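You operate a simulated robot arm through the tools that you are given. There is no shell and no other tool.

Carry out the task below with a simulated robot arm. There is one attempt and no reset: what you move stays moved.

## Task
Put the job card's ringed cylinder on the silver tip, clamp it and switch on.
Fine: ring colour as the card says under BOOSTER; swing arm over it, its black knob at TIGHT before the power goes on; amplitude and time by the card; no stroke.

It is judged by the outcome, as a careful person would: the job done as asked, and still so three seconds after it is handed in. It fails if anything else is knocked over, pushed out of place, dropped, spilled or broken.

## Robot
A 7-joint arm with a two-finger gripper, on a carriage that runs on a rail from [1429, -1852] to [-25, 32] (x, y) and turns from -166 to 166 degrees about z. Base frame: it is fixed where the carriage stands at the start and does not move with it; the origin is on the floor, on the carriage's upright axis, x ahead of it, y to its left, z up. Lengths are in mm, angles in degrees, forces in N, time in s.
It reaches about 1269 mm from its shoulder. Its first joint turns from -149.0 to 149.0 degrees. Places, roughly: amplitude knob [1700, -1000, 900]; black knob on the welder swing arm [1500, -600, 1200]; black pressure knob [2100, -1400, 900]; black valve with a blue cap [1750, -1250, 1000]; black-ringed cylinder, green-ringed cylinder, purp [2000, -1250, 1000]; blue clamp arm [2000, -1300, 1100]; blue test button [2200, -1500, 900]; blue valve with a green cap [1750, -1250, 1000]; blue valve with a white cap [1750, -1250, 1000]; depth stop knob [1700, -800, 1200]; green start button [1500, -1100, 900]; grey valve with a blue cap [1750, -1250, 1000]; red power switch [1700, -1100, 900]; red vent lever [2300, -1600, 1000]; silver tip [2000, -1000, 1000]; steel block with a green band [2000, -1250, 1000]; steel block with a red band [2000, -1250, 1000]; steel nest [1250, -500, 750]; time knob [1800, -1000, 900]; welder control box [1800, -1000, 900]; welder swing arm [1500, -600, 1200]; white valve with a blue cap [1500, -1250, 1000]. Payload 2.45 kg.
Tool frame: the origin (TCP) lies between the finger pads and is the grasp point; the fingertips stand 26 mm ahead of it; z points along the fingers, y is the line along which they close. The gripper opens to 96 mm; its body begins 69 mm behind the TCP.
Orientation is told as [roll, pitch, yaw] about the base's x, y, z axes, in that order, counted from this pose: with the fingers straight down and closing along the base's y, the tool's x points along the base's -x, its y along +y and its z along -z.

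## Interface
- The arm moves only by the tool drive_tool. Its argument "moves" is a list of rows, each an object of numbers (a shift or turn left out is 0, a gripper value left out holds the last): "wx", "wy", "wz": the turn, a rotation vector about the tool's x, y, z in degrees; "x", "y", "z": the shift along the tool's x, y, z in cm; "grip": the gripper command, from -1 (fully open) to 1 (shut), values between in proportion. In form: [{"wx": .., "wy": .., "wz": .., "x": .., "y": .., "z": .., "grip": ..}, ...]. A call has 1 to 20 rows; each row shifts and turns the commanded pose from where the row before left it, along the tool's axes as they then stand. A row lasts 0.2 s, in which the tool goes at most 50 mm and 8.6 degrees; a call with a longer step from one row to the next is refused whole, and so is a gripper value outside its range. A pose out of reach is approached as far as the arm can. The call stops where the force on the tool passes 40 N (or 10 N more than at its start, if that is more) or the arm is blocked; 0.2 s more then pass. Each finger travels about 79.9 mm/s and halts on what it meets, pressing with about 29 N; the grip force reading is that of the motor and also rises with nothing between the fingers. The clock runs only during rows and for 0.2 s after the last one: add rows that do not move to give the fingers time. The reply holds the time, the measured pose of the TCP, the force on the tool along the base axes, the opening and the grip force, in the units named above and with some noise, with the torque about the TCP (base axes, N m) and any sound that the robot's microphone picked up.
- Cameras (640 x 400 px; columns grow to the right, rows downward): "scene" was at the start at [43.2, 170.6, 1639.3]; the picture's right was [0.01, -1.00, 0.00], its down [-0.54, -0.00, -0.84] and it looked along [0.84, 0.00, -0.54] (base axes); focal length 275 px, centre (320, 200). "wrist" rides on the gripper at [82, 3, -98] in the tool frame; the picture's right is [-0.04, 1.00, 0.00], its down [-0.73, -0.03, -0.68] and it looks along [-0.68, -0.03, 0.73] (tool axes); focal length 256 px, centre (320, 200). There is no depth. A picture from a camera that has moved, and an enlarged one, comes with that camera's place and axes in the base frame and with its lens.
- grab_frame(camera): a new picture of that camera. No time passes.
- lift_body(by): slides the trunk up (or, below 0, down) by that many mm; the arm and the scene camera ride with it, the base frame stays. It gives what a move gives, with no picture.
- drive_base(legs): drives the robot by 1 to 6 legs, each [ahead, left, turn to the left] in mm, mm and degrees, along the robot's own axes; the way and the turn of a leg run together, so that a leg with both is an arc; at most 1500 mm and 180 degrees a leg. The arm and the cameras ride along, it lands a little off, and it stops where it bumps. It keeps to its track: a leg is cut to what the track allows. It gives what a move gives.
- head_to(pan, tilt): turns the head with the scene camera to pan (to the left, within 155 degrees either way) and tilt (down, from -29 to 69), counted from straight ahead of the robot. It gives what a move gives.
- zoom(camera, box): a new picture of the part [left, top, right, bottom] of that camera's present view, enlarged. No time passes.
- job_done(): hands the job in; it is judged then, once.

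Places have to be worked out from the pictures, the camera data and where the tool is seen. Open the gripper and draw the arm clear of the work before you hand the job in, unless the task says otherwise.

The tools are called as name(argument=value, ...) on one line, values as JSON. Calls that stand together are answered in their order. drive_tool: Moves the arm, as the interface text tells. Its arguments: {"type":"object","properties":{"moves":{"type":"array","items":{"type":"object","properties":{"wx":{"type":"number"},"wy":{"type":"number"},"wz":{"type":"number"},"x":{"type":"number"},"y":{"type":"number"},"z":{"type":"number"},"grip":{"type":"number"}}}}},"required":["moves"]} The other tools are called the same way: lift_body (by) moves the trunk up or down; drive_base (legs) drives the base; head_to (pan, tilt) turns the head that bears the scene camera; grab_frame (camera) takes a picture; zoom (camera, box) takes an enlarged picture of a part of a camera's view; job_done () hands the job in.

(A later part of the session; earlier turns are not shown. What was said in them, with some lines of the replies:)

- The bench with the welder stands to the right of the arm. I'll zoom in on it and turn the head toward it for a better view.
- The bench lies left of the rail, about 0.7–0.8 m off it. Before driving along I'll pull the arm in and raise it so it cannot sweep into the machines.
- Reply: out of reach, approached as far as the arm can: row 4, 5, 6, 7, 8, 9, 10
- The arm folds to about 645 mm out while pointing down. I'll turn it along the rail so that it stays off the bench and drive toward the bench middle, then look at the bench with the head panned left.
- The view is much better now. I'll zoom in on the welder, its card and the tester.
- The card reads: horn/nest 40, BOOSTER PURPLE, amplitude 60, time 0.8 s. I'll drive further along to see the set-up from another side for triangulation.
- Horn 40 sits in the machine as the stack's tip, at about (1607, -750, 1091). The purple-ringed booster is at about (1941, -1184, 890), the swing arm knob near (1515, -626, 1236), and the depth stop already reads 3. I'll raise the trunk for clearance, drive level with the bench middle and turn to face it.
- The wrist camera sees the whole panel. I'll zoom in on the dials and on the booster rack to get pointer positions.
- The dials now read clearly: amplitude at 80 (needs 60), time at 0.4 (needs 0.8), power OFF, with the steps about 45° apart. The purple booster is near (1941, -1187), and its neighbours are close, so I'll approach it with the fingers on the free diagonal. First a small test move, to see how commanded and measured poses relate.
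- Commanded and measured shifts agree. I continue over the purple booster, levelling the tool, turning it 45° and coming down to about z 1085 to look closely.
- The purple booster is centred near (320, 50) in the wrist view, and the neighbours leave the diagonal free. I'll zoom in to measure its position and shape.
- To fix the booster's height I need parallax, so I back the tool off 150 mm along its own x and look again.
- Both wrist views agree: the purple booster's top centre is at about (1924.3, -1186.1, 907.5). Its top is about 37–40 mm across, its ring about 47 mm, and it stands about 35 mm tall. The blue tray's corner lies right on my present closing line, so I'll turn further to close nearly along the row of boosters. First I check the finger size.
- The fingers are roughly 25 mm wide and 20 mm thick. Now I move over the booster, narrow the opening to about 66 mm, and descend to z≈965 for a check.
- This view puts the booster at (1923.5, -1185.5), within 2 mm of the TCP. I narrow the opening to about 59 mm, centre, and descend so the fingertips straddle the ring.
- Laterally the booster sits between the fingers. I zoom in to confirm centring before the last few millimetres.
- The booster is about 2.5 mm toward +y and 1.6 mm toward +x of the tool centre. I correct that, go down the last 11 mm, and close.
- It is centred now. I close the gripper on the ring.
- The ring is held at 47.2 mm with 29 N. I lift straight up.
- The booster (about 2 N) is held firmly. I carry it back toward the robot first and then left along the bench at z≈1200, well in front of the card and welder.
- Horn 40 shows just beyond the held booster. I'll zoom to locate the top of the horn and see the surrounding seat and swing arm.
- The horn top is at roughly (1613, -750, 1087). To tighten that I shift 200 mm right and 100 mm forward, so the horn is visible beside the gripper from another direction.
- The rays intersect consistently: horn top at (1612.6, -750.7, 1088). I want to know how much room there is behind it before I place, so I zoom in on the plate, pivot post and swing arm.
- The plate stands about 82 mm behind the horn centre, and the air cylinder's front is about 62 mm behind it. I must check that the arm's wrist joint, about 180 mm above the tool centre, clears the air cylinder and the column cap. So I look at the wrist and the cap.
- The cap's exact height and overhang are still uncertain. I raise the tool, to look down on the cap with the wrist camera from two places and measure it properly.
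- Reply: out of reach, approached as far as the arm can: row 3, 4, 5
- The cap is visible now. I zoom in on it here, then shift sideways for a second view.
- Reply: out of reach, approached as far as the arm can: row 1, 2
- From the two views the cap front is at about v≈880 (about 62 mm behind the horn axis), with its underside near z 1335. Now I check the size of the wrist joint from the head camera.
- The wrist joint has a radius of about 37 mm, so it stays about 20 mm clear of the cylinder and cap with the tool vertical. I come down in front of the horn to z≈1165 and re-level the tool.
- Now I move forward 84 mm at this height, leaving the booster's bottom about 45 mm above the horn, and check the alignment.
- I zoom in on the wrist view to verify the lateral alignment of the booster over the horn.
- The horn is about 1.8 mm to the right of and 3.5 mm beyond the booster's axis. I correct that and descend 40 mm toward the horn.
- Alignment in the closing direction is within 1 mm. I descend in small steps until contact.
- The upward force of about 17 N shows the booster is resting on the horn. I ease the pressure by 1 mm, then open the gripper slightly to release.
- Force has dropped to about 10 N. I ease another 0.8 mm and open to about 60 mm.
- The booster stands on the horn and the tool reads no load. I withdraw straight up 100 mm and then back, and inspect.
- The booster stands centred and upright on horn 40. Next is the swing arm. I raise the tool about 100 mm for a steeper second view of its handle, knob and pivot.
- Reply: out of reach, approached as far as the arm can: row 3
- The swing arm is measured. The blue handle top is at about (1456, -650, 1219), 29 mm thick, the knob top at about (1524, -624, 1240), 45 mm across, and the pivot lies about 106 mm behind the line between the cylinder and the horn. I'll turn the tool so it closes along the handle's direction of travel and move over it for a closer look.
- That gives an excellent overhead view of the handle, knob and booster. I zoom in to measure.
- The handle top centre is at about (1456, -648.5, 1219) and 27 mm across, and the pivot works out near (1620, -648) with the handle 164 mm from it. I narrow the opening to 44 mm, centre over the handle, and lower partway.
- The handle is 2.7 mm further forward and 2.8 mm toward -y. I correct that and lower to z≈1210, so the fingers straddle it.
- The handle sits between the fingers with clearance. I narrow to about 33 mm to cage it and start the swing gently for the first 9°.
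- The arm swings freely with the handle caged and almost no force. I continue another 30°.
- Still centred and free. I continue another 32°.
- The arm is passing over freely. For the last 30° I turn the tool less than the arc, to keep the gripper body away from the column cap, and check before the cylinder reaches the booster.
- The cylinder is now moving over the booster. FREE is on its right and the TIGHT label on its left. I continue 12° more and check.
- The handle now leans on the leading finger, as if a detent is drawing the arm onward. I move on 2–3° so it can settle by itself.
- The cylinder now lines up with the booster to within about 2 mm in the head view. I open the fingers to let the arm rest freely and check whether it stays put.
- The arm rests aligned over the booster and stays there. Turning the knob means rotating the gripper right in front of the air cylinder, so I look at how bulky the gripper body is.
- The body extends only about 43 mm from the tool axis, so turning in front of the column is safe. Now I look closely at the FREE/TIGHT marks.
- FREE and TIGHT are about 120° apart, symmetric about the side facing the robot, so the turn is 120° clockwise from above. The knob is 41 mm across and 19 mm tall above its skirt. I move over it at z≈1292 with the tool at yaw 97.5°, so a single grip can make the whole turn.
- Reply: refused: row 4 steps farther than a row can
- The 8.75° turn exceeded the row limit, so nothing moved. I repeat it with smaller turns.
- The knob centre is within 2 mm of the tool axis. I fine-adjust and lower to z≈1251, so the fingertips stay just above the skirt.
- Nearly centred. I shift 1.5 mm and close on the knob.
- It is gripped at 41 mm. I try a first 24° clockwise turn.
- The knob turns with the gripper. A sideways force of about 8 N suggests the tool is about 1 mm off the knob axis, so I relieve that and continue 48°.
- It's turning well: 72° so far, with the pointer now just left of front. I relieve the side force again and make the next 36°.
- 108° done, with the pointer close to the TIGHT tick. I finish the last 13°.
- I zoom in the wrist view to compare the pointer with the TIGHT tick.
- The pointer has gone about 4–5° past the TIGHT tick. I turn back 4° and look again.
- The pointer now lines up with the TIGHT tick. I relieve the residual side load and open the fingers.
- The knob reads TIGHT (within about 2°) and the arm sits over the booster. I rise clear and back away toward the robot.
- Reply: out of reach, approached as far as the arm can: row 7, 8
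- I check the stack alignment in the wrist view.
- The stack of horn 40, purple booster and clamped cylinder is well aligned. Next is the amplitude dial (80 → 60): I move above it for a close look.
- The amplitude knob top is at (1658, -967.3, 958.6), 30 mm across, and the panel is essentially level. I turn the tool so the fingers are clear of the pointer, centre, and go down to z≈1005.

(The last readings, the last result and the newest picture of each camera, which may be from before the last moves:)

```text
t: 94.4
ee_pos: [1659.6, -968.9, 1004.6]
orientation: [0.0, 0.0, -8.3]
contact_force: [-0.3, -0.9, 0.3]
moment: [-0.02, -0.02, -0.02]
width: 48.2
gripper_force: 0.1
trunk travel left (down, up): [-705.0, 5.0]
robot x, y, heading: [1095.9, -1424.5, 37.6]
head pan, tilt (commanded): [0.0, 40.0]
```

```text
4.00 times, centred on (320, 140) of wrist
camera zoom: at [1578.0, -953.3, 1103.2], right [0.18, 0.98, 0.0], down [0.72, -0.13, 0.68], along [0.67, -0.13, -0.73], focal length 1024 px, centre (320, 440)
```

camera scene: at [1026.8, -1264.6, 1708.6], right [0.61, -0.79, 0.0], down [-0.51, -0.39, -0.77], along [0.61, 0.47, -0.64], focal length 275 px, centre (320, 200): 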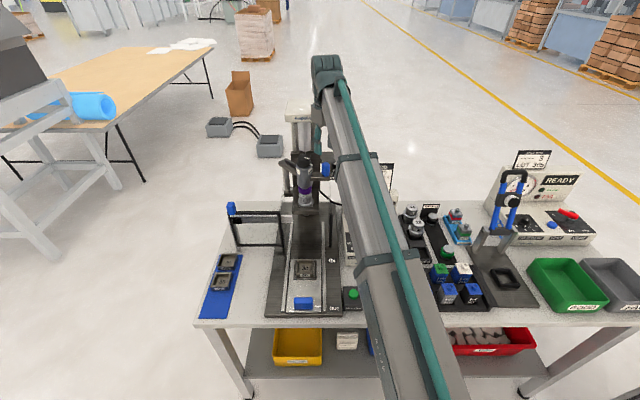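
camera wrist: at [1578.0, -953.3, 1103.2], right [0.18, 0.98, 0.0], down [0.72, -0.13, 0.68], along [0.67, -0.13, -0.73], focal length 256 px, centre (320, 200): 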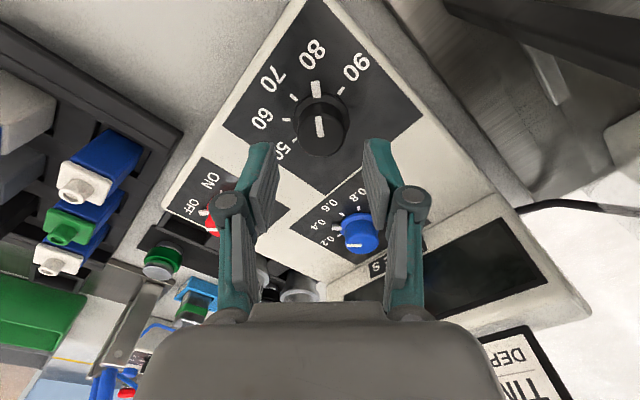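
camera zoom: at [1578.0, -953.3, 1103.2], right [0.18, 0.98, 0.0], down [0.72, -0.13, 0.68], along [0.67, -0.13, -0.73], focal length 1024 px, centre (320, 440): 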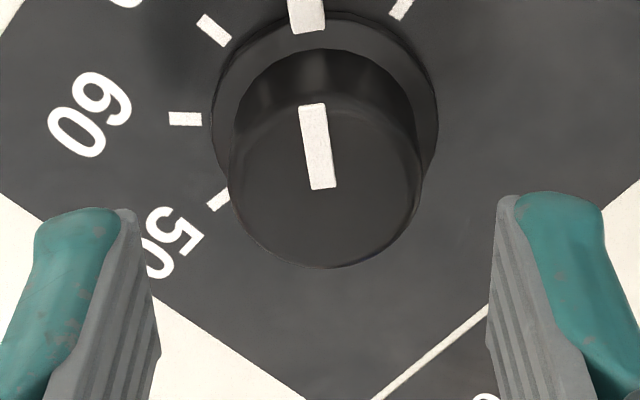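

Centring is good (2 mm along the pads). I adjust, lower to z≈968, and check against the skirt.

drive_tool(moves=[{"x": 0.2, "y": 0.02}, {"z": 1.3}, {"z": 1.3}, {"z": 1.0}, {}])

zoom(camera="wrist", box=[220, 100, 420, 225])

zoom(camera="scene", box=[320, 190, 420, 252.5])

```text
t: 95.6
ee_pos: [1657.1, -968.3, 968.0]
orientation: [-0.1, 0.0, -8.4]
contact_force: [-0.1, -0.8, 0.6]
moment: [-0.02, 0.02, 0.0]
width: 47.9
gripper_force: 0.0
trunk travel left (down, up): [-705.0, 5.0]
robot x, y, heading: [1099.9, -1422.1, 37.4]
head pan, tilt (commanded): [0.0, 40.0]
```

```text
3.20 times, centred on (320, 162) of wrist
camera zoom: at [1575.7, -953.2, 1067.4], right [0.18, 0.98, 0.0], down [0.72, -0.13, 0.68], along [0.67, -0.13, -0.73], focal length 819 px, centre (320, 320)
```

zoom: 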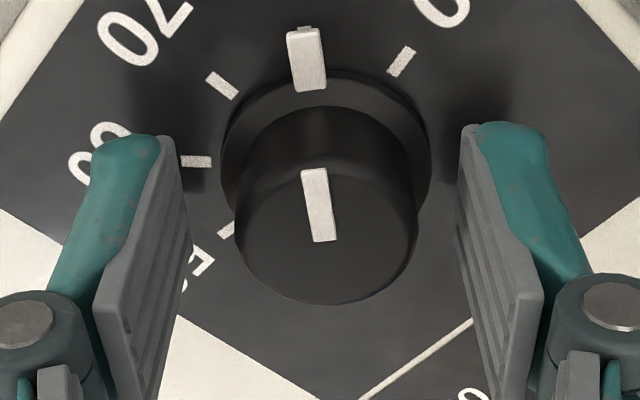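

```text
6.40 times, centred on (370, 221) of scene
camera zoom: at [1026.8, -1264.7, 1708.6], right [0.61, -0.79, 0.0], down [-0.51, -0.39, -0.77], along [0.61, 0.47, -0.64], focal length 1759 px, centre (0, 64)
```

zoom: 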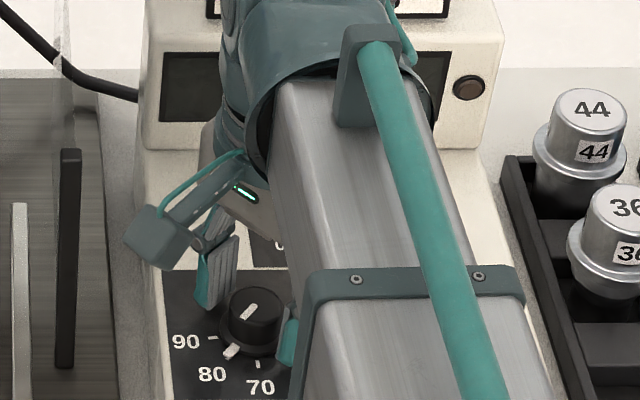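

Well centred with the tips just above the skirt. I close on the amplitude knob.

drive_tool(moves=[{"y": 0.08}, {"grip": 0.3}, {"grip": 0.6}, {"grip": 1}, {"grip": 1}, {}])

zoom(camera="wrist", box=[220, 60, 420, 185])

```text
t: 97.0
ee_pos: [1656.3, -967.5, 967.3]
orientation: [-0.2, 0.0, -8.3]
contact_force: [0.0, 1.1, -0.1]
moment: [0.01, 0.03, 0.0]
width: 30.2
gripper_force: 44.7
trunk travel left (down, up): [-705.0, 5.0]
robot x, y, heading: [1101.1, -1425.2, 37.5]
head pan, tilt (commanded): [0.0, 40.0]
```

```text
3.20 times, centred on (320, 122) of wrist
camera zoom: at [1576.3, -952.2, 1067.6], right [0.18, 0.98, 0.0], down [0.72, -0.13, 0.68], along [0.67, -0.13, -0.73], focal length 819 px, centre (320, 448)
```

zoom: 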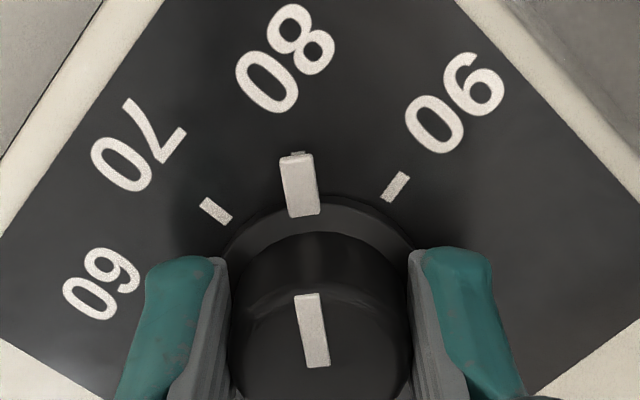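

Gripped at 30 mm with no side load. I turn counter-clockwise 45° (one step, towards 70) and check.

drive_tool(moves=[{"wz": -6}, {"wz": -6}, {"wz": -6}, {"wz": -6}, {"wz": -6}, {"wz": -6}, {"wz": -6}, {"wz": -3}, {}])

zoom(camera="wrist", box=[220, 60, 420, 185])

```text
t: 99.0
ee_pos: [1657.0, -967.5, 969.3]
orientation: [-0.1, 0.0, 36.8]
contact_force: [12.0, -9.8, -2.6]
moment: [0.07, -0.54, 0.03]
width: 30.6
gripper_force: 45.3
trunk travel left (down, up): [-705.0, 5.0]
robot x, y, heading: [1099.6, -1424.4, 37.3]
head pan, tilt (commanded): [0.0, 40.0]
```

```text
3.20 times, centred on (320, 122) of wrist
camera zoom: at [1589.2, -1013.7, 1067.6], right [-0.57, 0.82, 0.0], down [0.6, 0.42, 0.68], along [0.56, 0.38, -0.73], focal length 819 px, centre (320, 448)
```

zoom: 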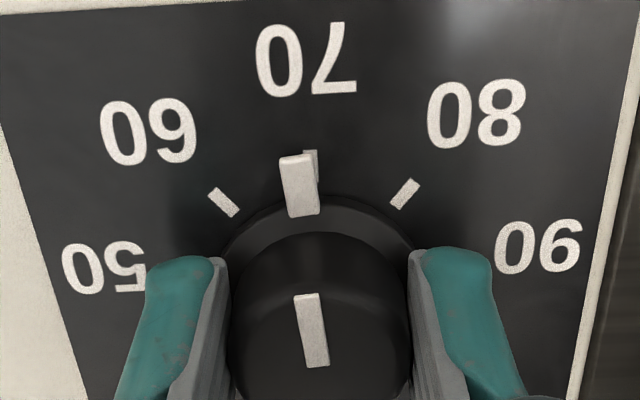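

The steps turn out to be about 40°, since 45° overshot the 70 tick by about 4°. I relieve the side load and turn 35° more, for 80° total, to reach 60.

drive_tool(moves=[{"x": -0.036, "y": -0.15}, {"wz": -6}, {"wz": -6}, {"wz": -6}, {"wz": -6}, {"wz": -6}, {"wz": -5}, {}])

zoom(camera="wrist", box=[220, 60, 420, 185])

```text
t: 100.8
ee_pos: [1657.4, -967.6, 969.0]
orientation: [0.0, 0.1, 71.9]
contact_force: [3.7, -1.1, 2.7]
moment: [-0.09, 0.08, -0.02]
width: 30.6
gripper_force: 45.7
trunk travel left (down, up): [-705.0, 5.0]
robot x, y, heading: [1097.5, -1424.0, 37.4]
head pan, tilt (commanded): [0.0, 40.0]
```

```text
3.20 times, centred on (320, 122) of wrist
camera zoom: at [1628.3, -1044.2, 1067.7], right [-0.94, 0.35, 0.0], down [0.26, 0.69, 0.68], along [0.24, 0.64, -0.73], focal length 819 px, centre (320, 448)
```

zoom: 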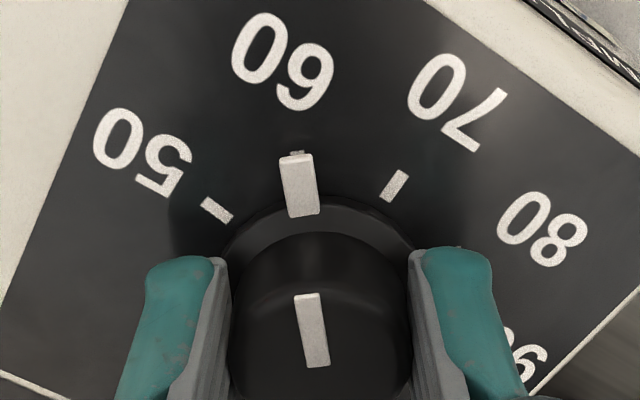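

The pointer is exactly on 60, the same picture as at 80 initially. I release and rise.

drive_tool(moves=[{"grip": 0.3}, {"grip": 0.1}, {"grip": 0.0}, {"z": -2}, {"z": -4}, {"z": -4}, {"z": -4}, {}])

grab_frame(camera="wrist")

zoom(camera="wrist", box=[240, 30, 400, 130])

```text
t: 102.6
ee_pos: [1657.5, -964.5, 1109.1]
orientation: [-0.1, 0.1, 71.7]
contact_force: [0.1, 0.5, 0.2]
moment: [0.01, 0.01, 0.01]
width: 48.1
gripper_force: 0.1
trunk travel left (down, up): [-705.0, 5.0]
robot x, y, heading: [1101.2, -1426.9, 37.3]
head pan, tilt (commanded): [0.0, 40.0]
```

```text
taken
camera wrist: at [1628.4, -1041.0, 1208.5], right [-0.94, 0.35, 0.0], down [0.26, 0.69, 0.68], along [0.24, 0.63, -0.74], focal length 256 px, centre (320, 200)
```

wrist: 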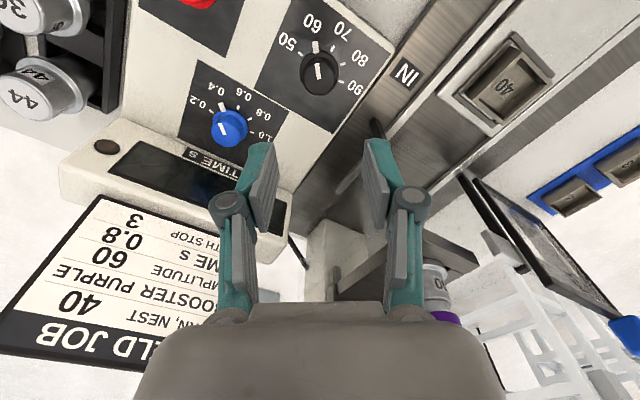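

```text
4.00 times, centred on (320, 80) of wrist
camera zoom: at [1628.4, -1041.0, 1208.5], right [-0.94, 0.35, 0.0], down [0.26, 0.69, 0.68], along [0.24, 0.63, -0.74], focal length 1024 px, centre (320, 680)
```

zoom: 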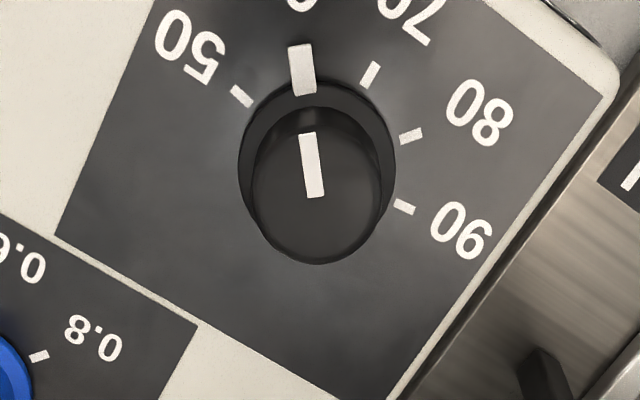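

Amplitude reads 60. Next is the time knob (0.4 → 0.8, 80° clockwise): I move above it for a close measurement.

drive_tool(moves=[{"x": -1.57, "y": -3.33}, {"x": -1.57, "y": -3.33}, {"x": -1.56, "y": -3.32}, {"wz": -3.5}, {}])

grab_frame(camera="wrist")

zoom(camera="wrist", box=[240, 30, 400, 130])

```text
t: 103.8
ee_pos: [1768.3, -954.4, 1108.2]
orientation: [0.0, 0.2, 75.3]
contact_force: [-0.5, 0.3, 0.2]
moment: [-0.01, 0.02, 0.01]
width: 48.1
gripper_force: 0.0
trunk travel left (down, up): [-705.0, 5.0]
robot x, y, heading: [1100.8, -1426.5, 37.3]
head pan, tilt (commanded): [0.0, 40.0]
```

```text
taken
camera wrist: at [1743.4, -1032.4, 1207.6], right [-0.96, 0.29, 0.0], down [0.21, 0.7, 0.68], along [0.2, 0.65, -0.73], focal length 256 px, centre (320, 200)
```

wrist: 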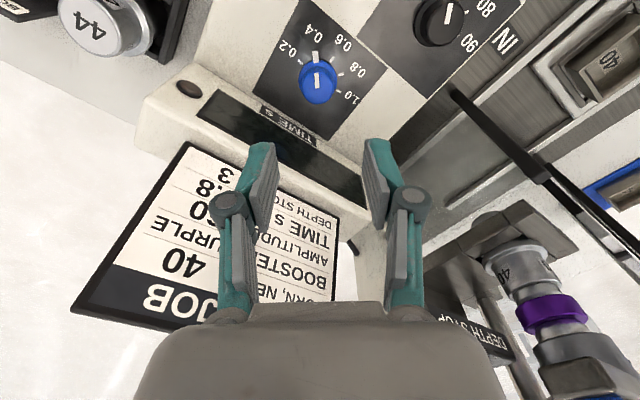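

```text
4.00 times, centred on (320, 80) of wrist
camera zoom: at [1743.4, -1032.4, 1207.6], right [-0.96, 0.29, 0.0], down [0.21, 0.7, 0.68], along [0.2, 0.65, -0.73], focal length 1024 px, centre (320, 680)
```

zoom: 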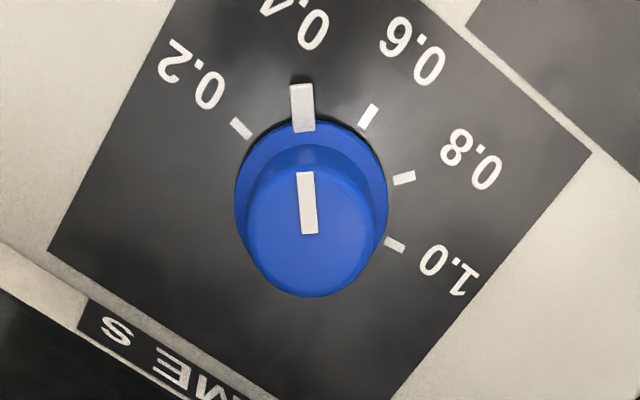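

The time knob top is at (1771, -950.7, 961), 30 mm across, with its pointer on 0.4. I centre and go down to z≈1005 for a last check.

drive_tool(moves=[{"x": -0.41, "y": -0.25}, {"z": 3.5}, {"z": 3.5}, {"z": 3.3}, {}])

zoom(camera="wrist", box=[240, 90, 400, 190])

grab_frame(camera="wrist")

```text
t: 105.0
ee_pos: [1771.5, -953.9, 1008.6]
orientation: [0.0, 0.2, 75.2]
contact_force: [-0.3, -1.5, 0.6]
moment: [0.05, -0.01, -0.01]
width: 48.0
gripper_force: 0.0
trunk travel left (down, up): [-705.0, 5.0]
robot x, y, heading: [1098.3, -1420.9, 37.4]
head pan, tilt (commanded): [0.0, 40.0]
```

```text
4.00 times, centred on (320, 140) of wrist
camera zoom: at [1746.6, -1031.4, 1106.2], right [-0.96, 0.29, 0.0], down [0.22, 0.7, 0.68], along [0.2, 0.65, -0.73], focal length 1024 px, centre (320, 440)
```

zoom: 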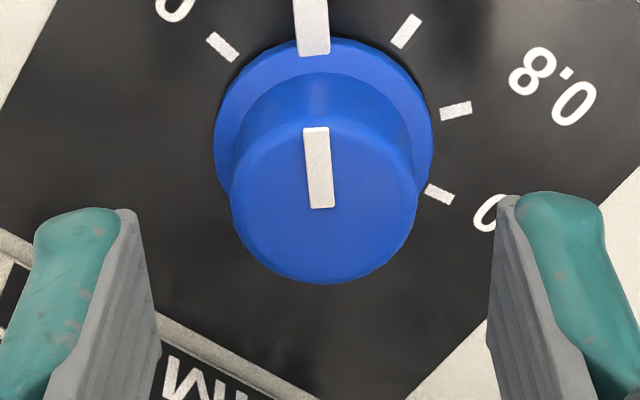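

```text
taken
camera wrist: at [1746.6, -1031.4, 1106.2], right [-0.96, 0.29, 0.0], down [0.22, 0.7, 0.68], along [0.2, 0.65, -0.73], focal length 256 px, centre (320, 200)
```

wrist: 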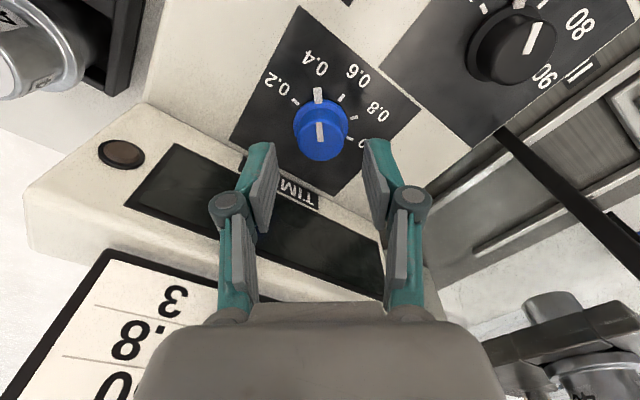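

Centred within about 1 mm. I lower to z≈970.5 and close on the time knob.

drive_tool(moves=[{"x": -0.1, "y": 0.03}, {"z": 1.3}, {"z": 1.3}, {"z": 1.2}, {}, {"grip": 0.3}, {"grip": 0.6}, {"grip": 1}, {"grip": 1}, {}])

zoom(camera="wrist", box=[220, 60, 420, 185])

```text
t: 107.2
ee_pos: [1772.8, -950.7, 968.7]
orientation: [-0.2, 0.0, 75.2]
contact_force: [11.8, -1.1, 4.6]
moment: [-0.18, -0.28, -0.03]
width: 30.6
gripper_force: 45.2
trunk travel left (down, up): [-705.0, 5.0]
robot x, y, heading: [1100.3, -1421.2, 37.3]
head pan, tilt (commanded): [0.0, 40.0]
```

```text
3.20 times, centred on (320, 122) of wrist
camera zoom: at [1746.8, -1028.5, 1067.1], right [-0.96, 0.29, 0.0], down [0.22, 0.7, 0.68], along [0.2, 0.65, -0.73], focal length 819 px, centre (320, 448)
```

zoom: 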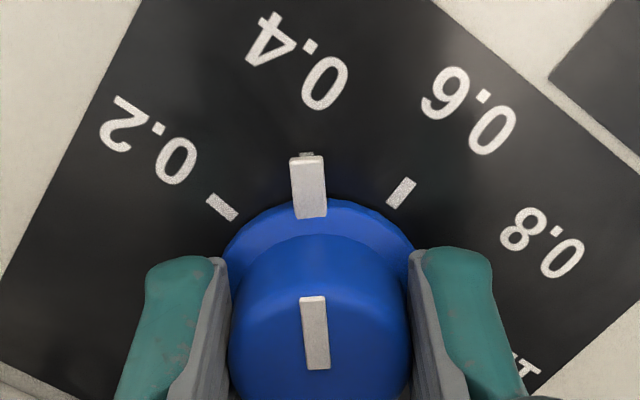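

It is gripped at 30.6 mm. I relieve the side load, then turn clockwise 40°.

drive_tool(moves=[{"x": -0.03, "y": -0.12}, {"wz": 6}, {"wz": 6}, {"wz": 6}, {"wz": 6}, {"wz": 6}, {"wz": 6}, {"wz": 4}, {}])

zoom(camera="wrist", box=[220, 60, 420, 185])

```text
t: 109.2
ee_pos: [1772.2, -951.0, 968.3]
orientation: [-0.1, 0.0, 35.1]
contact_force: [3.7, 0.3, 10.0]
moment: [-0.14, -0.04, 0.01]
width: 30.7
gripper_force: 45.2
trunk travel left (down, up): [-705.0, 5.0]
robot x, y, heading: [1098.8, -1424.4, 37.4]
head pan, tilt (commanded): [0.0, 40.0]
```

```text
3.20 times, centred on (320, 122) of wrist
camera zoom: at [1702.0, -994.6, 1067.0], right [-0.54, 0.84, 0.0], down [0.62, 0.4, 0.68], along [0.57, 0.37, -0.73], focal length 819 px, centre (320, 448)
```

zoom: 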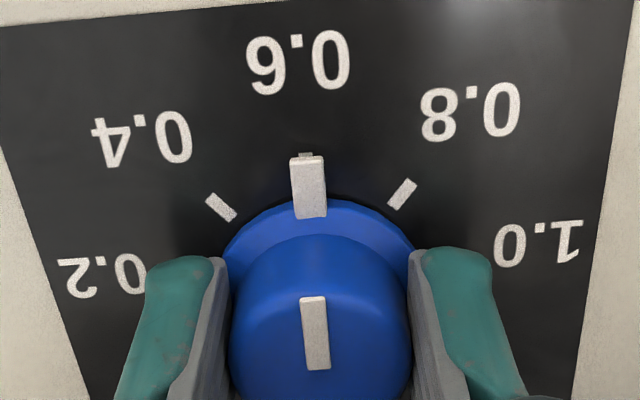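

The pointer is exactly on 0.6. I turn another 40° to 0.8.

drive_tool(moves=[{"z": -0.05}, {"wz": 6}, {"wz": 6}, {"wz": 6}, {"wz": 6}, {"wz": 6}, {"wz": 6}, {"wz": 4}, {}])

zoom(camera="wrist", box=[220, 60, 420, 185])

```text
t: 111.2
ee_pos: [1770.5, -949.3, 967.4]
orientation: [-0.2, -0.1, -4.9]
contact_force: [-6.6, -2.7, 1.0]
moment: [-0.09, 0.2, 0.02]
width: 30.7
gripper_force: 44.7
trunk travel left (down, up): [-705.0, 5.0]
robot x, y, heading: [1101.2, -1424.2, 37.3]
head pan, tilt (commanded): [0.0, 40.0]
```

```text
3.20 times, centred on (320, 122) of wrist
camera zoom: at [1689.6, -939.6, 1067.1], right [0.12, 0.99, 0.0], down [0.73, -0.09, 0.68], along [0.67, -0.09, -0.73], focal length 819 px, centre (320, 448)
```

zoom: 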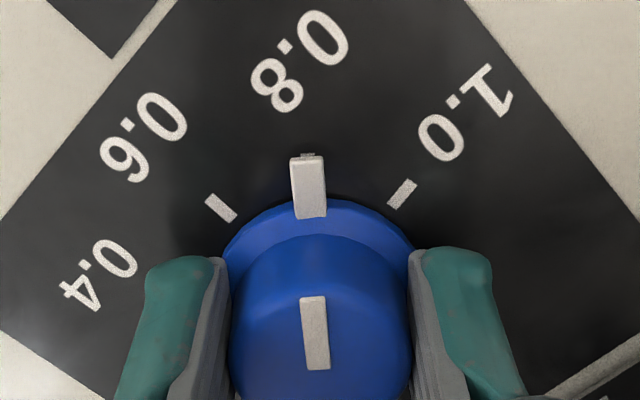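

The time pointer is exactly on 0.8. I release, rise, and move over to the red power switch, the last step, first looking at it from above.

drive_tool(moves=[{"grip": 0.3}, {"grip": 0.1}, {"grip": 0.0}, {"z": -2}, {"z": -4}, {"z": -4}, {"z": -4}, {"x": 1.15, "y": -4.06}, {"x": 1.15, "y": -4.06}, {"x": 1.15, "y": -4.06}, {}])

drive_tool(moves=[{"wz": -8.4}, {"wz": -8.4}, {"wz": -8.4}, {"wz": -8.4}, {"wz": -8.4}, {}])

grab_frame(camera="wrist")

zoom(camera="wrist", box=[240, 30, 400, 130])

```text
t: 113.6
ee_pos: [1725.5, -1066.0, 1109.0]
orientation: [-0.1, 0.0, -4.7]
contact_force: [-0.4, 0.7, -0.4]
moment: [-0.01, 0.01, -0.03]
width: 48.2
gripper_force: 0.2
trunk travel left (down, up): [-705.0, 5.0]
robot x, y, heading: [1096.5, -1423.9, 37.5]
head pan, tilt (commanded): [0.0, 40.0]
```

```text
t: 115.0
ee_pos: [1727.4, -1066.6, 1108.5]
orientation: [-0.1, 0.1, 37.3]
contact_force: [-0.4, 0.1, 0.3]
moment: [0.03, 0.0, 0.06]
width: 48.2
gripper_force: 0.1
trunk travel left (down, up): [-705.0, 5.0]
robot x, y, heading: [1098.0, -1423.7, 37.3]
head pan, tilt (commanded): [0.0, 40.0]
```

```text
taken
camera wrist: at [1660.0, -1114.8, 1207.5], right [-0.57, 0.82, 0.0], down [0.6, 0.42, 0.68], along [0.56, 0.39, -0.73], focal length 256 px, centre (320, 200)
```

wrist: 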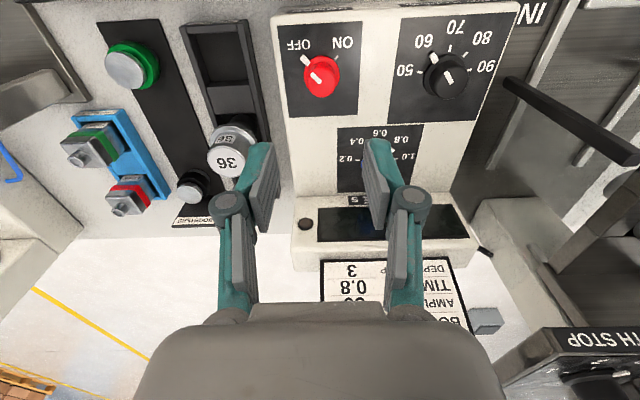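

```text
4.00 times, centred on (320, 80) of wrist
camera zoom: at [1660.0, -1114.8, 1207.5], right [-0.57, 0.82, 0.0], down [0.6, 0.42, 0.68], along [0.56, 0.39, -0.73], focal length 1024 px, centre (320, 680)
```

zoom: 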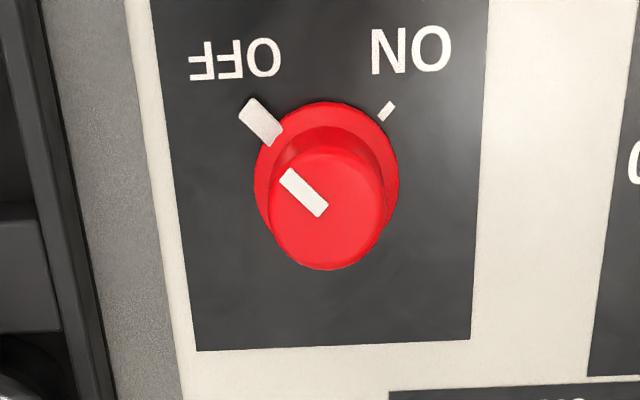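

Power knob top is at (1726.3, -1067.4, 960), 27 mm across, pointing at OFF. Before switching on I double-check the amplitude and time dials.

zoom(camera="wrist", box=[390, 10, 530, 130])

drive_tool(moves=[{"wz": -7.45, "grip": 0.08}, {"wz": -7.45}, {"wz": -7.45}, {"wz": -7.45}, {"wz": -7.45}, {"wz": -7.45}, {}])

grab_frame(camera="wrist")

zoom(camera="wrist", box=[240, 30, 400, 130])

```text
3.33 times, centred on (460, 70) of wrist
camera zoom: at [1660.0, -1114.8, 1207.5], right [-0.57, 0.82, 0.0], down [0.6, 0.42, 0.68], along [0.56, 0.39, -0.73], focal length 853 px, centre (-147, 633)
```

zoom: 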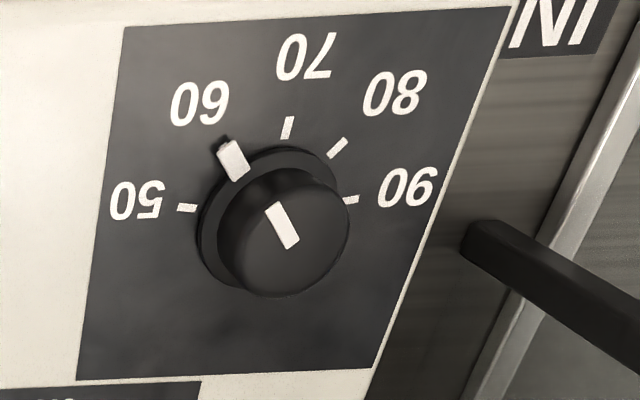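

```text
t: 116.6
ee_pos: [1726.5, -1068.4, 1108.2]
orientation: [-0.1, 0.2, 81.9]
contact_force: [0.4, -0.8, 0.4]
moment: [0.0, 0.0, 0.01]
width: 44.3
gripper_force: 0.1
trunk travel left (down, up): [-705.0, 5.0]
robot x, y, heading: [1092.8, -1423.2, 37.4]
head pan, tilt (commanded): [0.0, 40.0]
```

```text
taken
camera wrist: at [1711.7, -1148.1, 1207.5], right [-0.98, 0.18, 0.0], down [0.13, 0.72, 0.68], along [0.12, 0.67, -0.74], focal length 256 px, centre (320, 200)
```

wrist: 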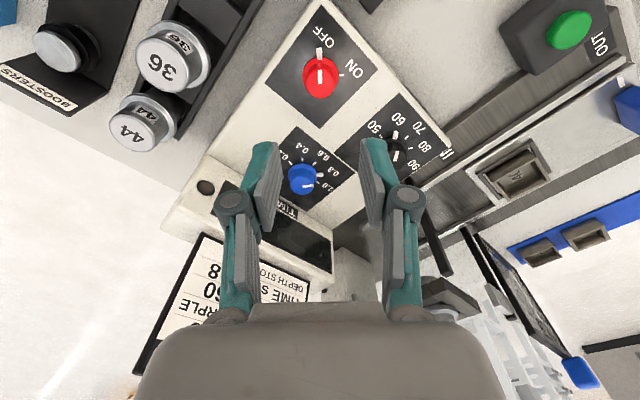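

```text
4.00 times, centred on (320, 80) of wrist
camera zoom: at [1711.7, -1148.1, 1207.5], right [-0.98, 0.18, 0.0], down [0.13, 0.72, 0.68], along [0.12, 0.67, -0.74], focal length 1024 px, centre (320, 680)
```

zoom: 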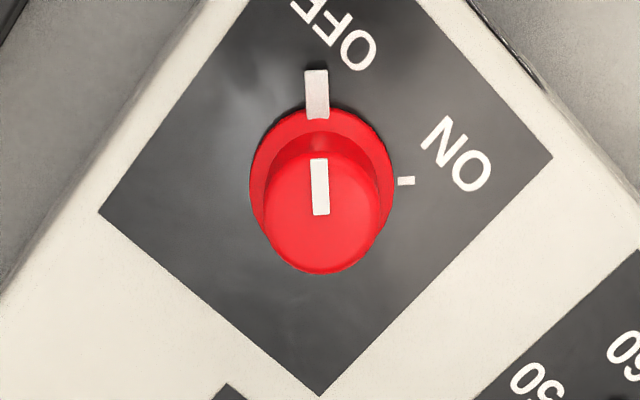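

The pointer is at OFF and the ON tick is 90° clockwise. I also check the time dial in this view.

zoom(camera="wrist", box=[265, 115, 365, 205])

zoom(camera="scene", box=[260, 120, 380, 195])

```text
4.44 times, centred on (315, 160) of wrist
camera zoom: at [1711.7, -1148.1, 1207.5], right [-0.98, 0.18, 0.0], down [0.13, 0.72, 0.68], along [0.12, 0.67, -0.74], focal length 1138 px, centre (342, 378)
```

zoom: 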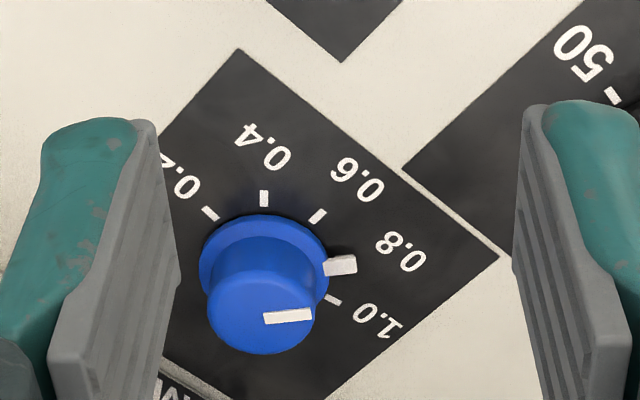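

```text
5.33 times, centred on (320, 158) of scene
camera zoom: at [1026.7, -1264.7, 1708.6], right [0.61, -0.79, 0.0], down [-0.51, -0.39, -0.77], along [0.61, 0.47, -0.64], focal length 1466 px, centre (320, 427)
```

zoom: 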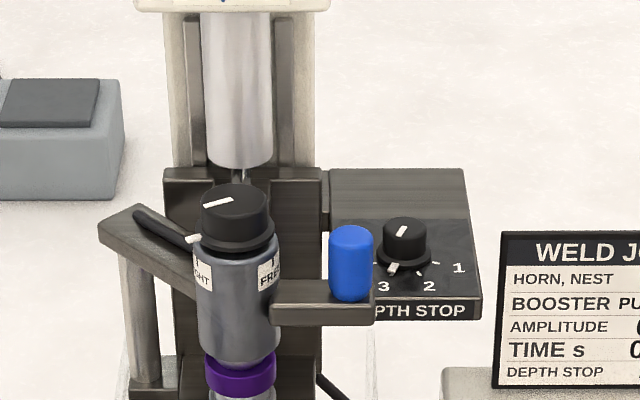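

Everything reads as it should: amplitude 60, time 0.8, knob TIGHT, depth stop untouched at 3. Now I descend onto the power knob, with a check at z≈1005.

drive_tool(moves=[{"y": -0.06}, {"z": 3.5}, {"z": 3.5}, {"z": 3.3}, {}])

zoom(camera="wrist", box=[240, 90, 400, 190])

```text
t: 117.8
ee_pos: [1727.9, -1068.2, 1006.5]
orientation: [-0.1, 0.1, 81.9]
contact_force: [0.4, 1.0, 0.2]
moment: [-0.01, 0.01, 0.03]
width: 44.3
gripper_force: 0.1
trunk travel left (down, up): [-705.0, 5.0]
robot x, y, heading: [1099.3, -1423.8, 37.4]
head pan, tilt (commanded): [0.0, 40.0]
```

```text
4.00 times, centred on (320, 140) of wrist
camera zoom: at [1712.8, -1148.8, 1104.5], right [-0.98, 0.18, 0.0], down [0.13, 0.72, 0.68], along [0.12, 0.67, -0.73], focal length 1024 px, centre (320, 440)
```

zoom: 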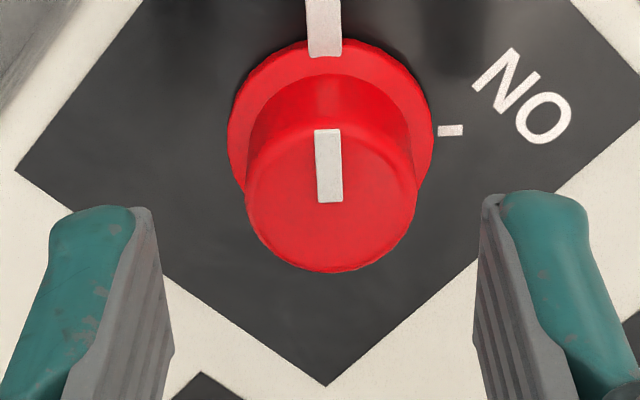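

Centre offset is about 1 mm. I correct it, lower to z≈968, and close.

drive_tool(moves=[{"y": 0.11}, {"z": 1.3}, {"z": 1.3}, {"z": 1.2}, {}, {"grip": 0.35}, {"grip": 0.65}, {"grip": 1}, {"grip": 1}, {}])

zoom(camera="wrist", box=[220, 60, 420, 185])

```text
t: 120.0
ee_pos: [1726.4, -1069.6, 966.9]
orientation: [-0.1, 0.2, 82.0]
contact_force: [-1.3, -0.7, -3.3]
moment: [0.11, 0.0, -0.07]
width: 27.4
gripper_force: 44.8
trunk travel left (down, up): [-705.0, 5.0]
robot x, y, heading: [1097.7, -1425.0, 37.2]
head pan, tilt (commanded): [0.0, 40.0]
```

```text
3.20 times, centred on (320, 122) of wrist
camera zoom: at [1711.2, -1148.9, 1066.4], right [-0.98, 0.18, 0.0], down [0.13, 0.72, 0.68], along [0.12, 0.67, -0.74], focal length 819 px, centre (320, 448)
```

zoom: 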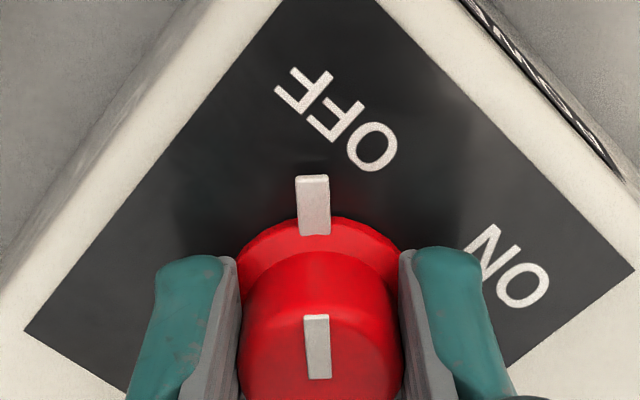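

Gripped at 27.4 mm with almost no side load. I turn clockwise 45° first and check.

drive_tool(moves=[{"wz": 7.5}, {"wz": 7.5}, {"wz": 7.5}, {"wz": 7.5}, {"wz": 7.5}, {"wz": 7.5}, {}])

zoom(camera="wrist", box=[220, 60, 420, 185])

```text
t: 121.6
ee_pos: [1724.2, -1068.5, 968.7]
orientation: [0.0, 0.2, 36.9]
contact_force: [-15.9, -0.5, -11.4]
moment: [0.07, 0.37, 0.02]
width: 27.3
gripper_force: 45.3
trunk travel left (down, up): [-705.0, 5.0]
robot x, y, heading: [1100.8, -1426.2, 37.4]
head pan, tilt (commanded): [0.0, 40.0]
```

```text
3.20 times, centred on (320, 122) of wrist
camera zoom: at [1657.6, -1114.1, 1066.5], right [-0.57, 0.82, 0.0], down [0.61, 0.42, 0.68], along [0.56, 0.38, -0.74], focal length 819 px, centre (320, 448)
```

zoom: 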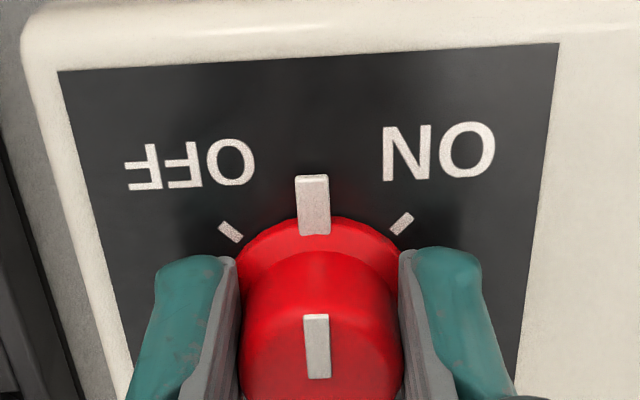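

The pointer is midway between OFF and ON. I relieve the load and turn the remaining 45°.

drive_tool(moves=[{"x": 0.12, "y": 0.09, "z": 0.08}, {"wz": 7.5}, {"wz": 7.5}, {"wz": 7.5}, {"wz": 7.5}, {"wz": 7.5}, {"wz": 7.5}, {}])

zoom(camera="wrist", box=[220, 60, 420, 185])

grab_frame(camera="wrist")

```text
t: 123.4
ee_pos: [1725.1, -1067.1, 968.3]
orientation: [0.0, -0.1, -8.1]
contact_force: [-4.3, 12.6, 12.8]
moment: [0.51, 1.05, 0.01]
width: 27.3
gripper_force: 44.8
trunk travel left (down, up): [-705.0, 5.0]
robot x, y, heading: [1098.1, -1424.6, 37.4]
head pan, tilt (commanded): [0.0, 40.0]
```

```text
3.20 times, centred on (320, 122) of wrist
camera zoom: at [1643.8, -1051.9, 1066.1], right [0.18, 0.98, 0.0], down [0.72, -0.13, 0.68], along [0.67, -0.12, -0.73], focal length 819 px, centre (320, 448)
```

zoom: 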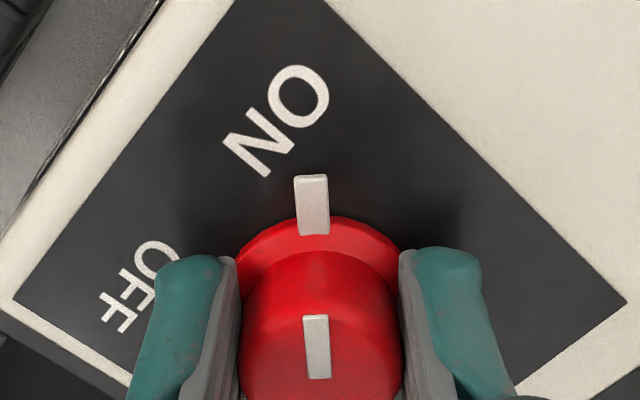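

```text
taken
camera wrist: at [1643.8, -1051.9, 1066.1], right [0.18, 0.98, 0.0], down [0.72, -0.13, 0.68], along [0.67, -0.12, -0.73], focal length 256 px, centre (320, 200)
```

wrist: 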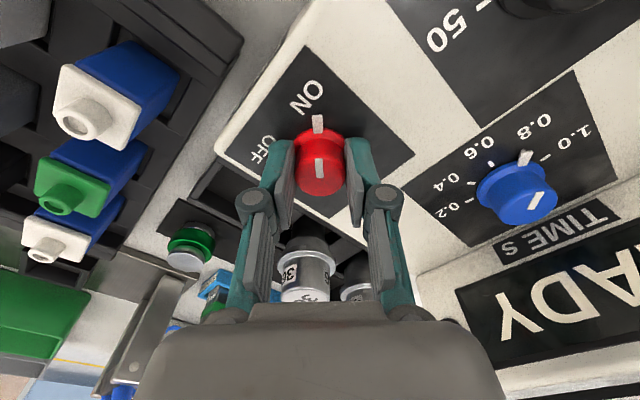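

The display now shows READY and the switch points at ON. I relieve the load, release the knob and rise clear.

drive_tool(moves=[{"x": 0.05, "y": 0.11, "z": -0.08}, {"grip": 0.4}, {"grip": 0.2}, {"grip": 0.05}, {"z": -1}, {"z": -3}, {"z": -4}, {"z": -4}, {"z": -4}, {}])

grab_frame(camera="wrist")

zoom(camera="wrist", box=[240, 20, 440, 145])

```text
t: 125.6
ee_pos: [1725.4, -1067.6, 1128.2]
orientation: [-0.1, 0.0, -8.1]
contact_force: [0.1, -0.3, 0.2]
moment: [-0.06, 0.0, -0.02]
width: 45.7
gripper_force: 0.1
trunk travel left (down, up): [-705.0, 5.0]
robot x, y, heading: [1099.3, -1425.8, 37.4]
head pan, tilt (commanded): [0.0, 40.0]
```

```text
taken
camera wrist: at [1644.5, -1053.0, 1225.8], right [0.18, 0.98, 0.0], down [0.72, -0.13, 0.68], along [0.67, -0.12, -0.73], focal length 256 px, centre (320, 200)
```

wrist: 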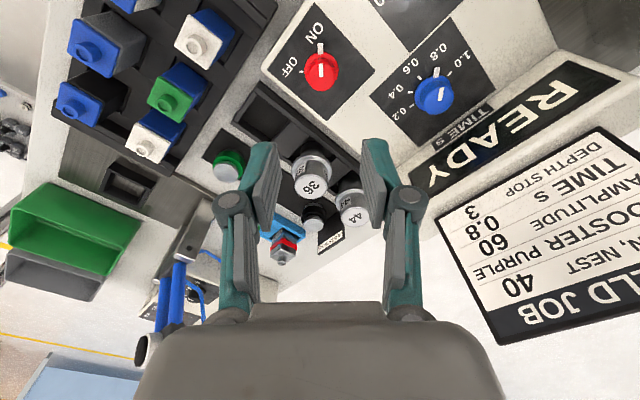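

```text
3.20 times, centred on (340, 82) of wrist
camera zoom: at [1644.5, -1053.0, 1225.8], right [0.18, 0.98, 0.0], down [0.72, -0.13, 0.68], along [0.67, -0.12, -0.73], focal length 819 px, centre (256, 576)
```

zoom: 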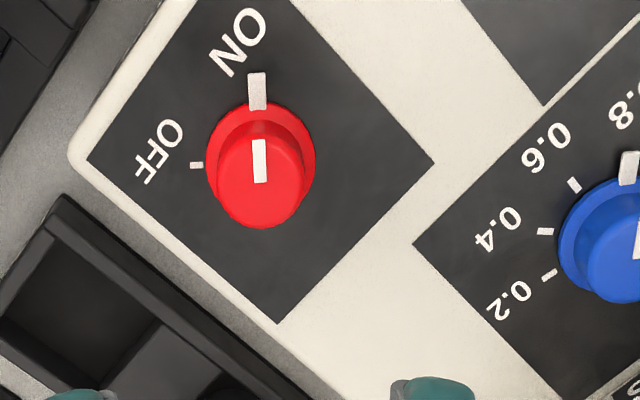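

Power is ON. I open the gripper fully, lift and pull the arm back from the bench, then review the whole result.

drive_tool(moves=[{"z": -4, "grip": -1}, {"z": -4}, {"z": -3}, {"x": 2.3, "y": -2.4}, {"x": 2.3, "y": -2.4}, {"wz": -8}, {"wz": -8}, {"wz": -8}, {"wz": -8}, {"wz": -8}, {"wz": -5.6}, {}])

head_to(pan=5, tilt=40)

grab_frame(camera="scene")

grab_frame(camera="wrist")

```text
t: 128.2
ee_pos: [1672.3, -1108.1, 1237.9]
orientation: [-0.1, 0.0, 37.6]
contact_force: [0.2, 0.3, -0.4]
moment: [0.01, 0.0, -0.01]
width: 96.1
gripper_force: 0.1
trunk travel left (down, up): [-705.0, 5.0]
robot x, y, heading: [1100.4, -1424.9, 37.6]
head pan, tilt (commanded): [0.0, 40.0]
```

```text
t: 128.9
ee_pos: [1673.0, -1108.0, 1237.2]
orientation: [-0.1, -0.1, 37.5]
contact_force: [-0.5, 0.1, -0.6]
moment: [-0.02, 0.01, 0.02]
width: 96.1
gripper_force: 0.1
trunk travel left (down, up): [-705.0, 5.0]
robot x, y, heading: [1101.2, -1422.8, 37.1]
head pan, tilt (commanded): [5.0, 40.0]
```

```text
taken
camera scene: at [1022.0, -1259.1, 1708.6], right [0.67, -0.74, 0.0], down [-0.47, -0.43, -0.77], along [0.57, 0.52, -0.64], focal length 275 px, centre (320, 200)
```

scene: 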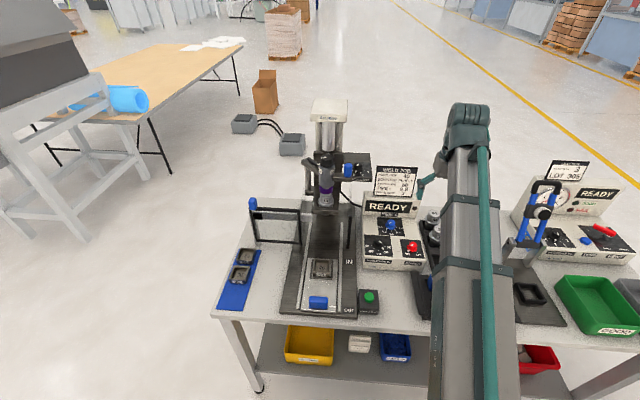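

```text
taken
camera wrist: at [1605.5, -1155.1, 1336.0], right [-0.58, 0.82, 0.0], down [0.6, 0.42, 0.68], along [0.55, 0.39, -0.73], focal length 256 px, centre (320, 200)
```

wrist: 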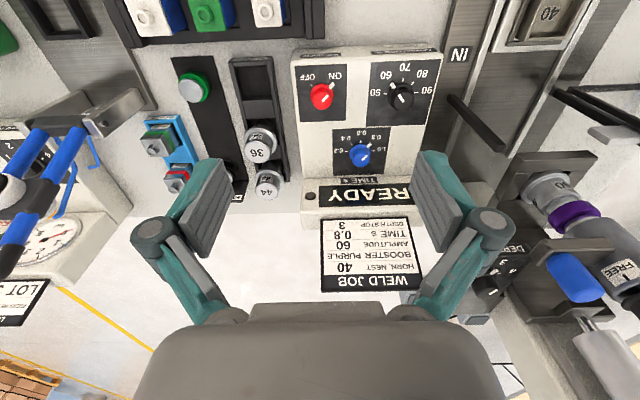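

zoom(camera="scene", box=[290, 140, 450, 270])

zoom(camera="scene", box=[300, 145, 360, 215])

zoom(camera="wrist", box=[290, 50, 450, 180])

```text
3.08 times, centred on (370, 205) of scene
camera zoom: at [1022.0, -1259.1, 1708.6], right [0.67, -0.74, 0.0], down [-0.47, -0.43, -0.77], along [0.57, 0.52, -0.64], focal length 846 px, centre (166, 185)
```

zoom: 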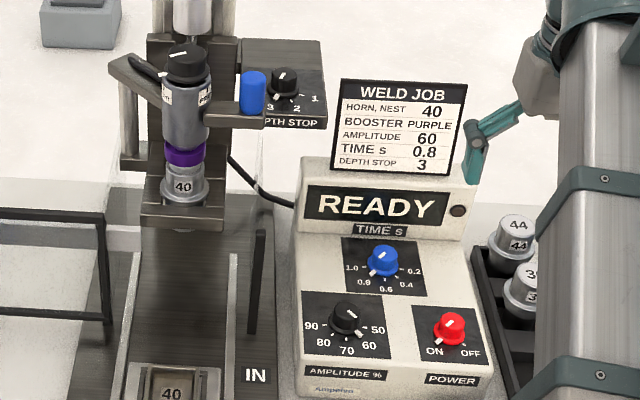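

```text
5.71 times, centred on (330, 180) of scene
camera zoom: at [1022.0, -1259.1, 1708.6], right [0.67, -0.74, 0.0], down [-0.47, -0.43, -0.77], along [0.57, 0.52, -0.64], focal length 1570 px, centre (263, 314)
```

zoom: 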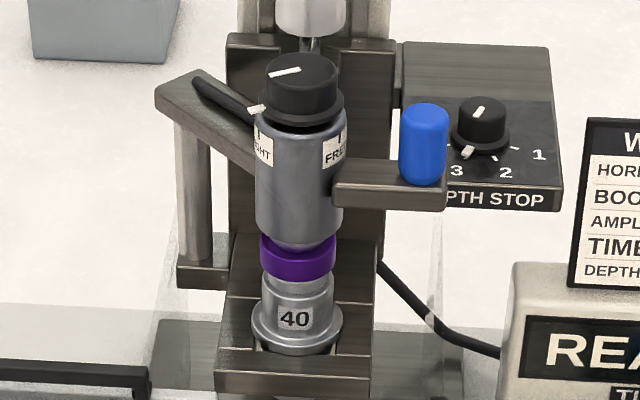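

```text
3.08 times, centred on (370, 115) of wrist
camera zoom: at [1605.5, -1155.1, 1336.0], right [-0.58, 0.82, 0.0], down [0.6, 0.42, 0.68], along [0.55, 0.39, -0.73], focal length 788 px, centre (166, 462)
```

zoom: 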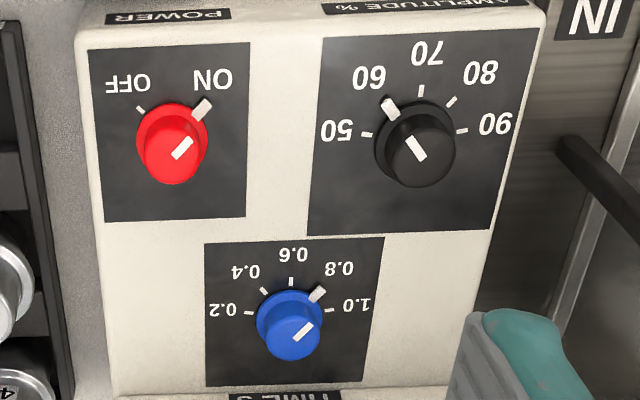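

Everything checks out. The purple booster sits on horn 40 with the swing arm over it and its knob at TIGHT. Amplitude is at 60, time at 0.8, power ON, and the display shows READY. Nothing else has moved, and the gripper is open and clear above the bench front, so I hand the job in.

job_done()

```text
The job is handed in.
```

The welder is set up to the job card and switched on, and its display reads READY. I did not run a stroke.

- **Booster:** the purple-ringed cylinder is on the silver tip, which I took to be horn 40, already mounted in the machine.
- **Clamp:** the swing arm is over the booster. Its black knob was at TIGHT, within about 2°, before the power went on.
- **Amplitude:** moved from 80 to 60, per the card.
- **Time:** moved from 0.4 to 0.8 s, per the card.
- **Depth stop:** already at 3 as the card asks, so I left it alone.
- **Power:** turned to ON last.

In the final pictures I saw nothing knocked over or out of place. The gripper is open, and the arm is raised and pulled back toward the front of the bench, clear of the work.
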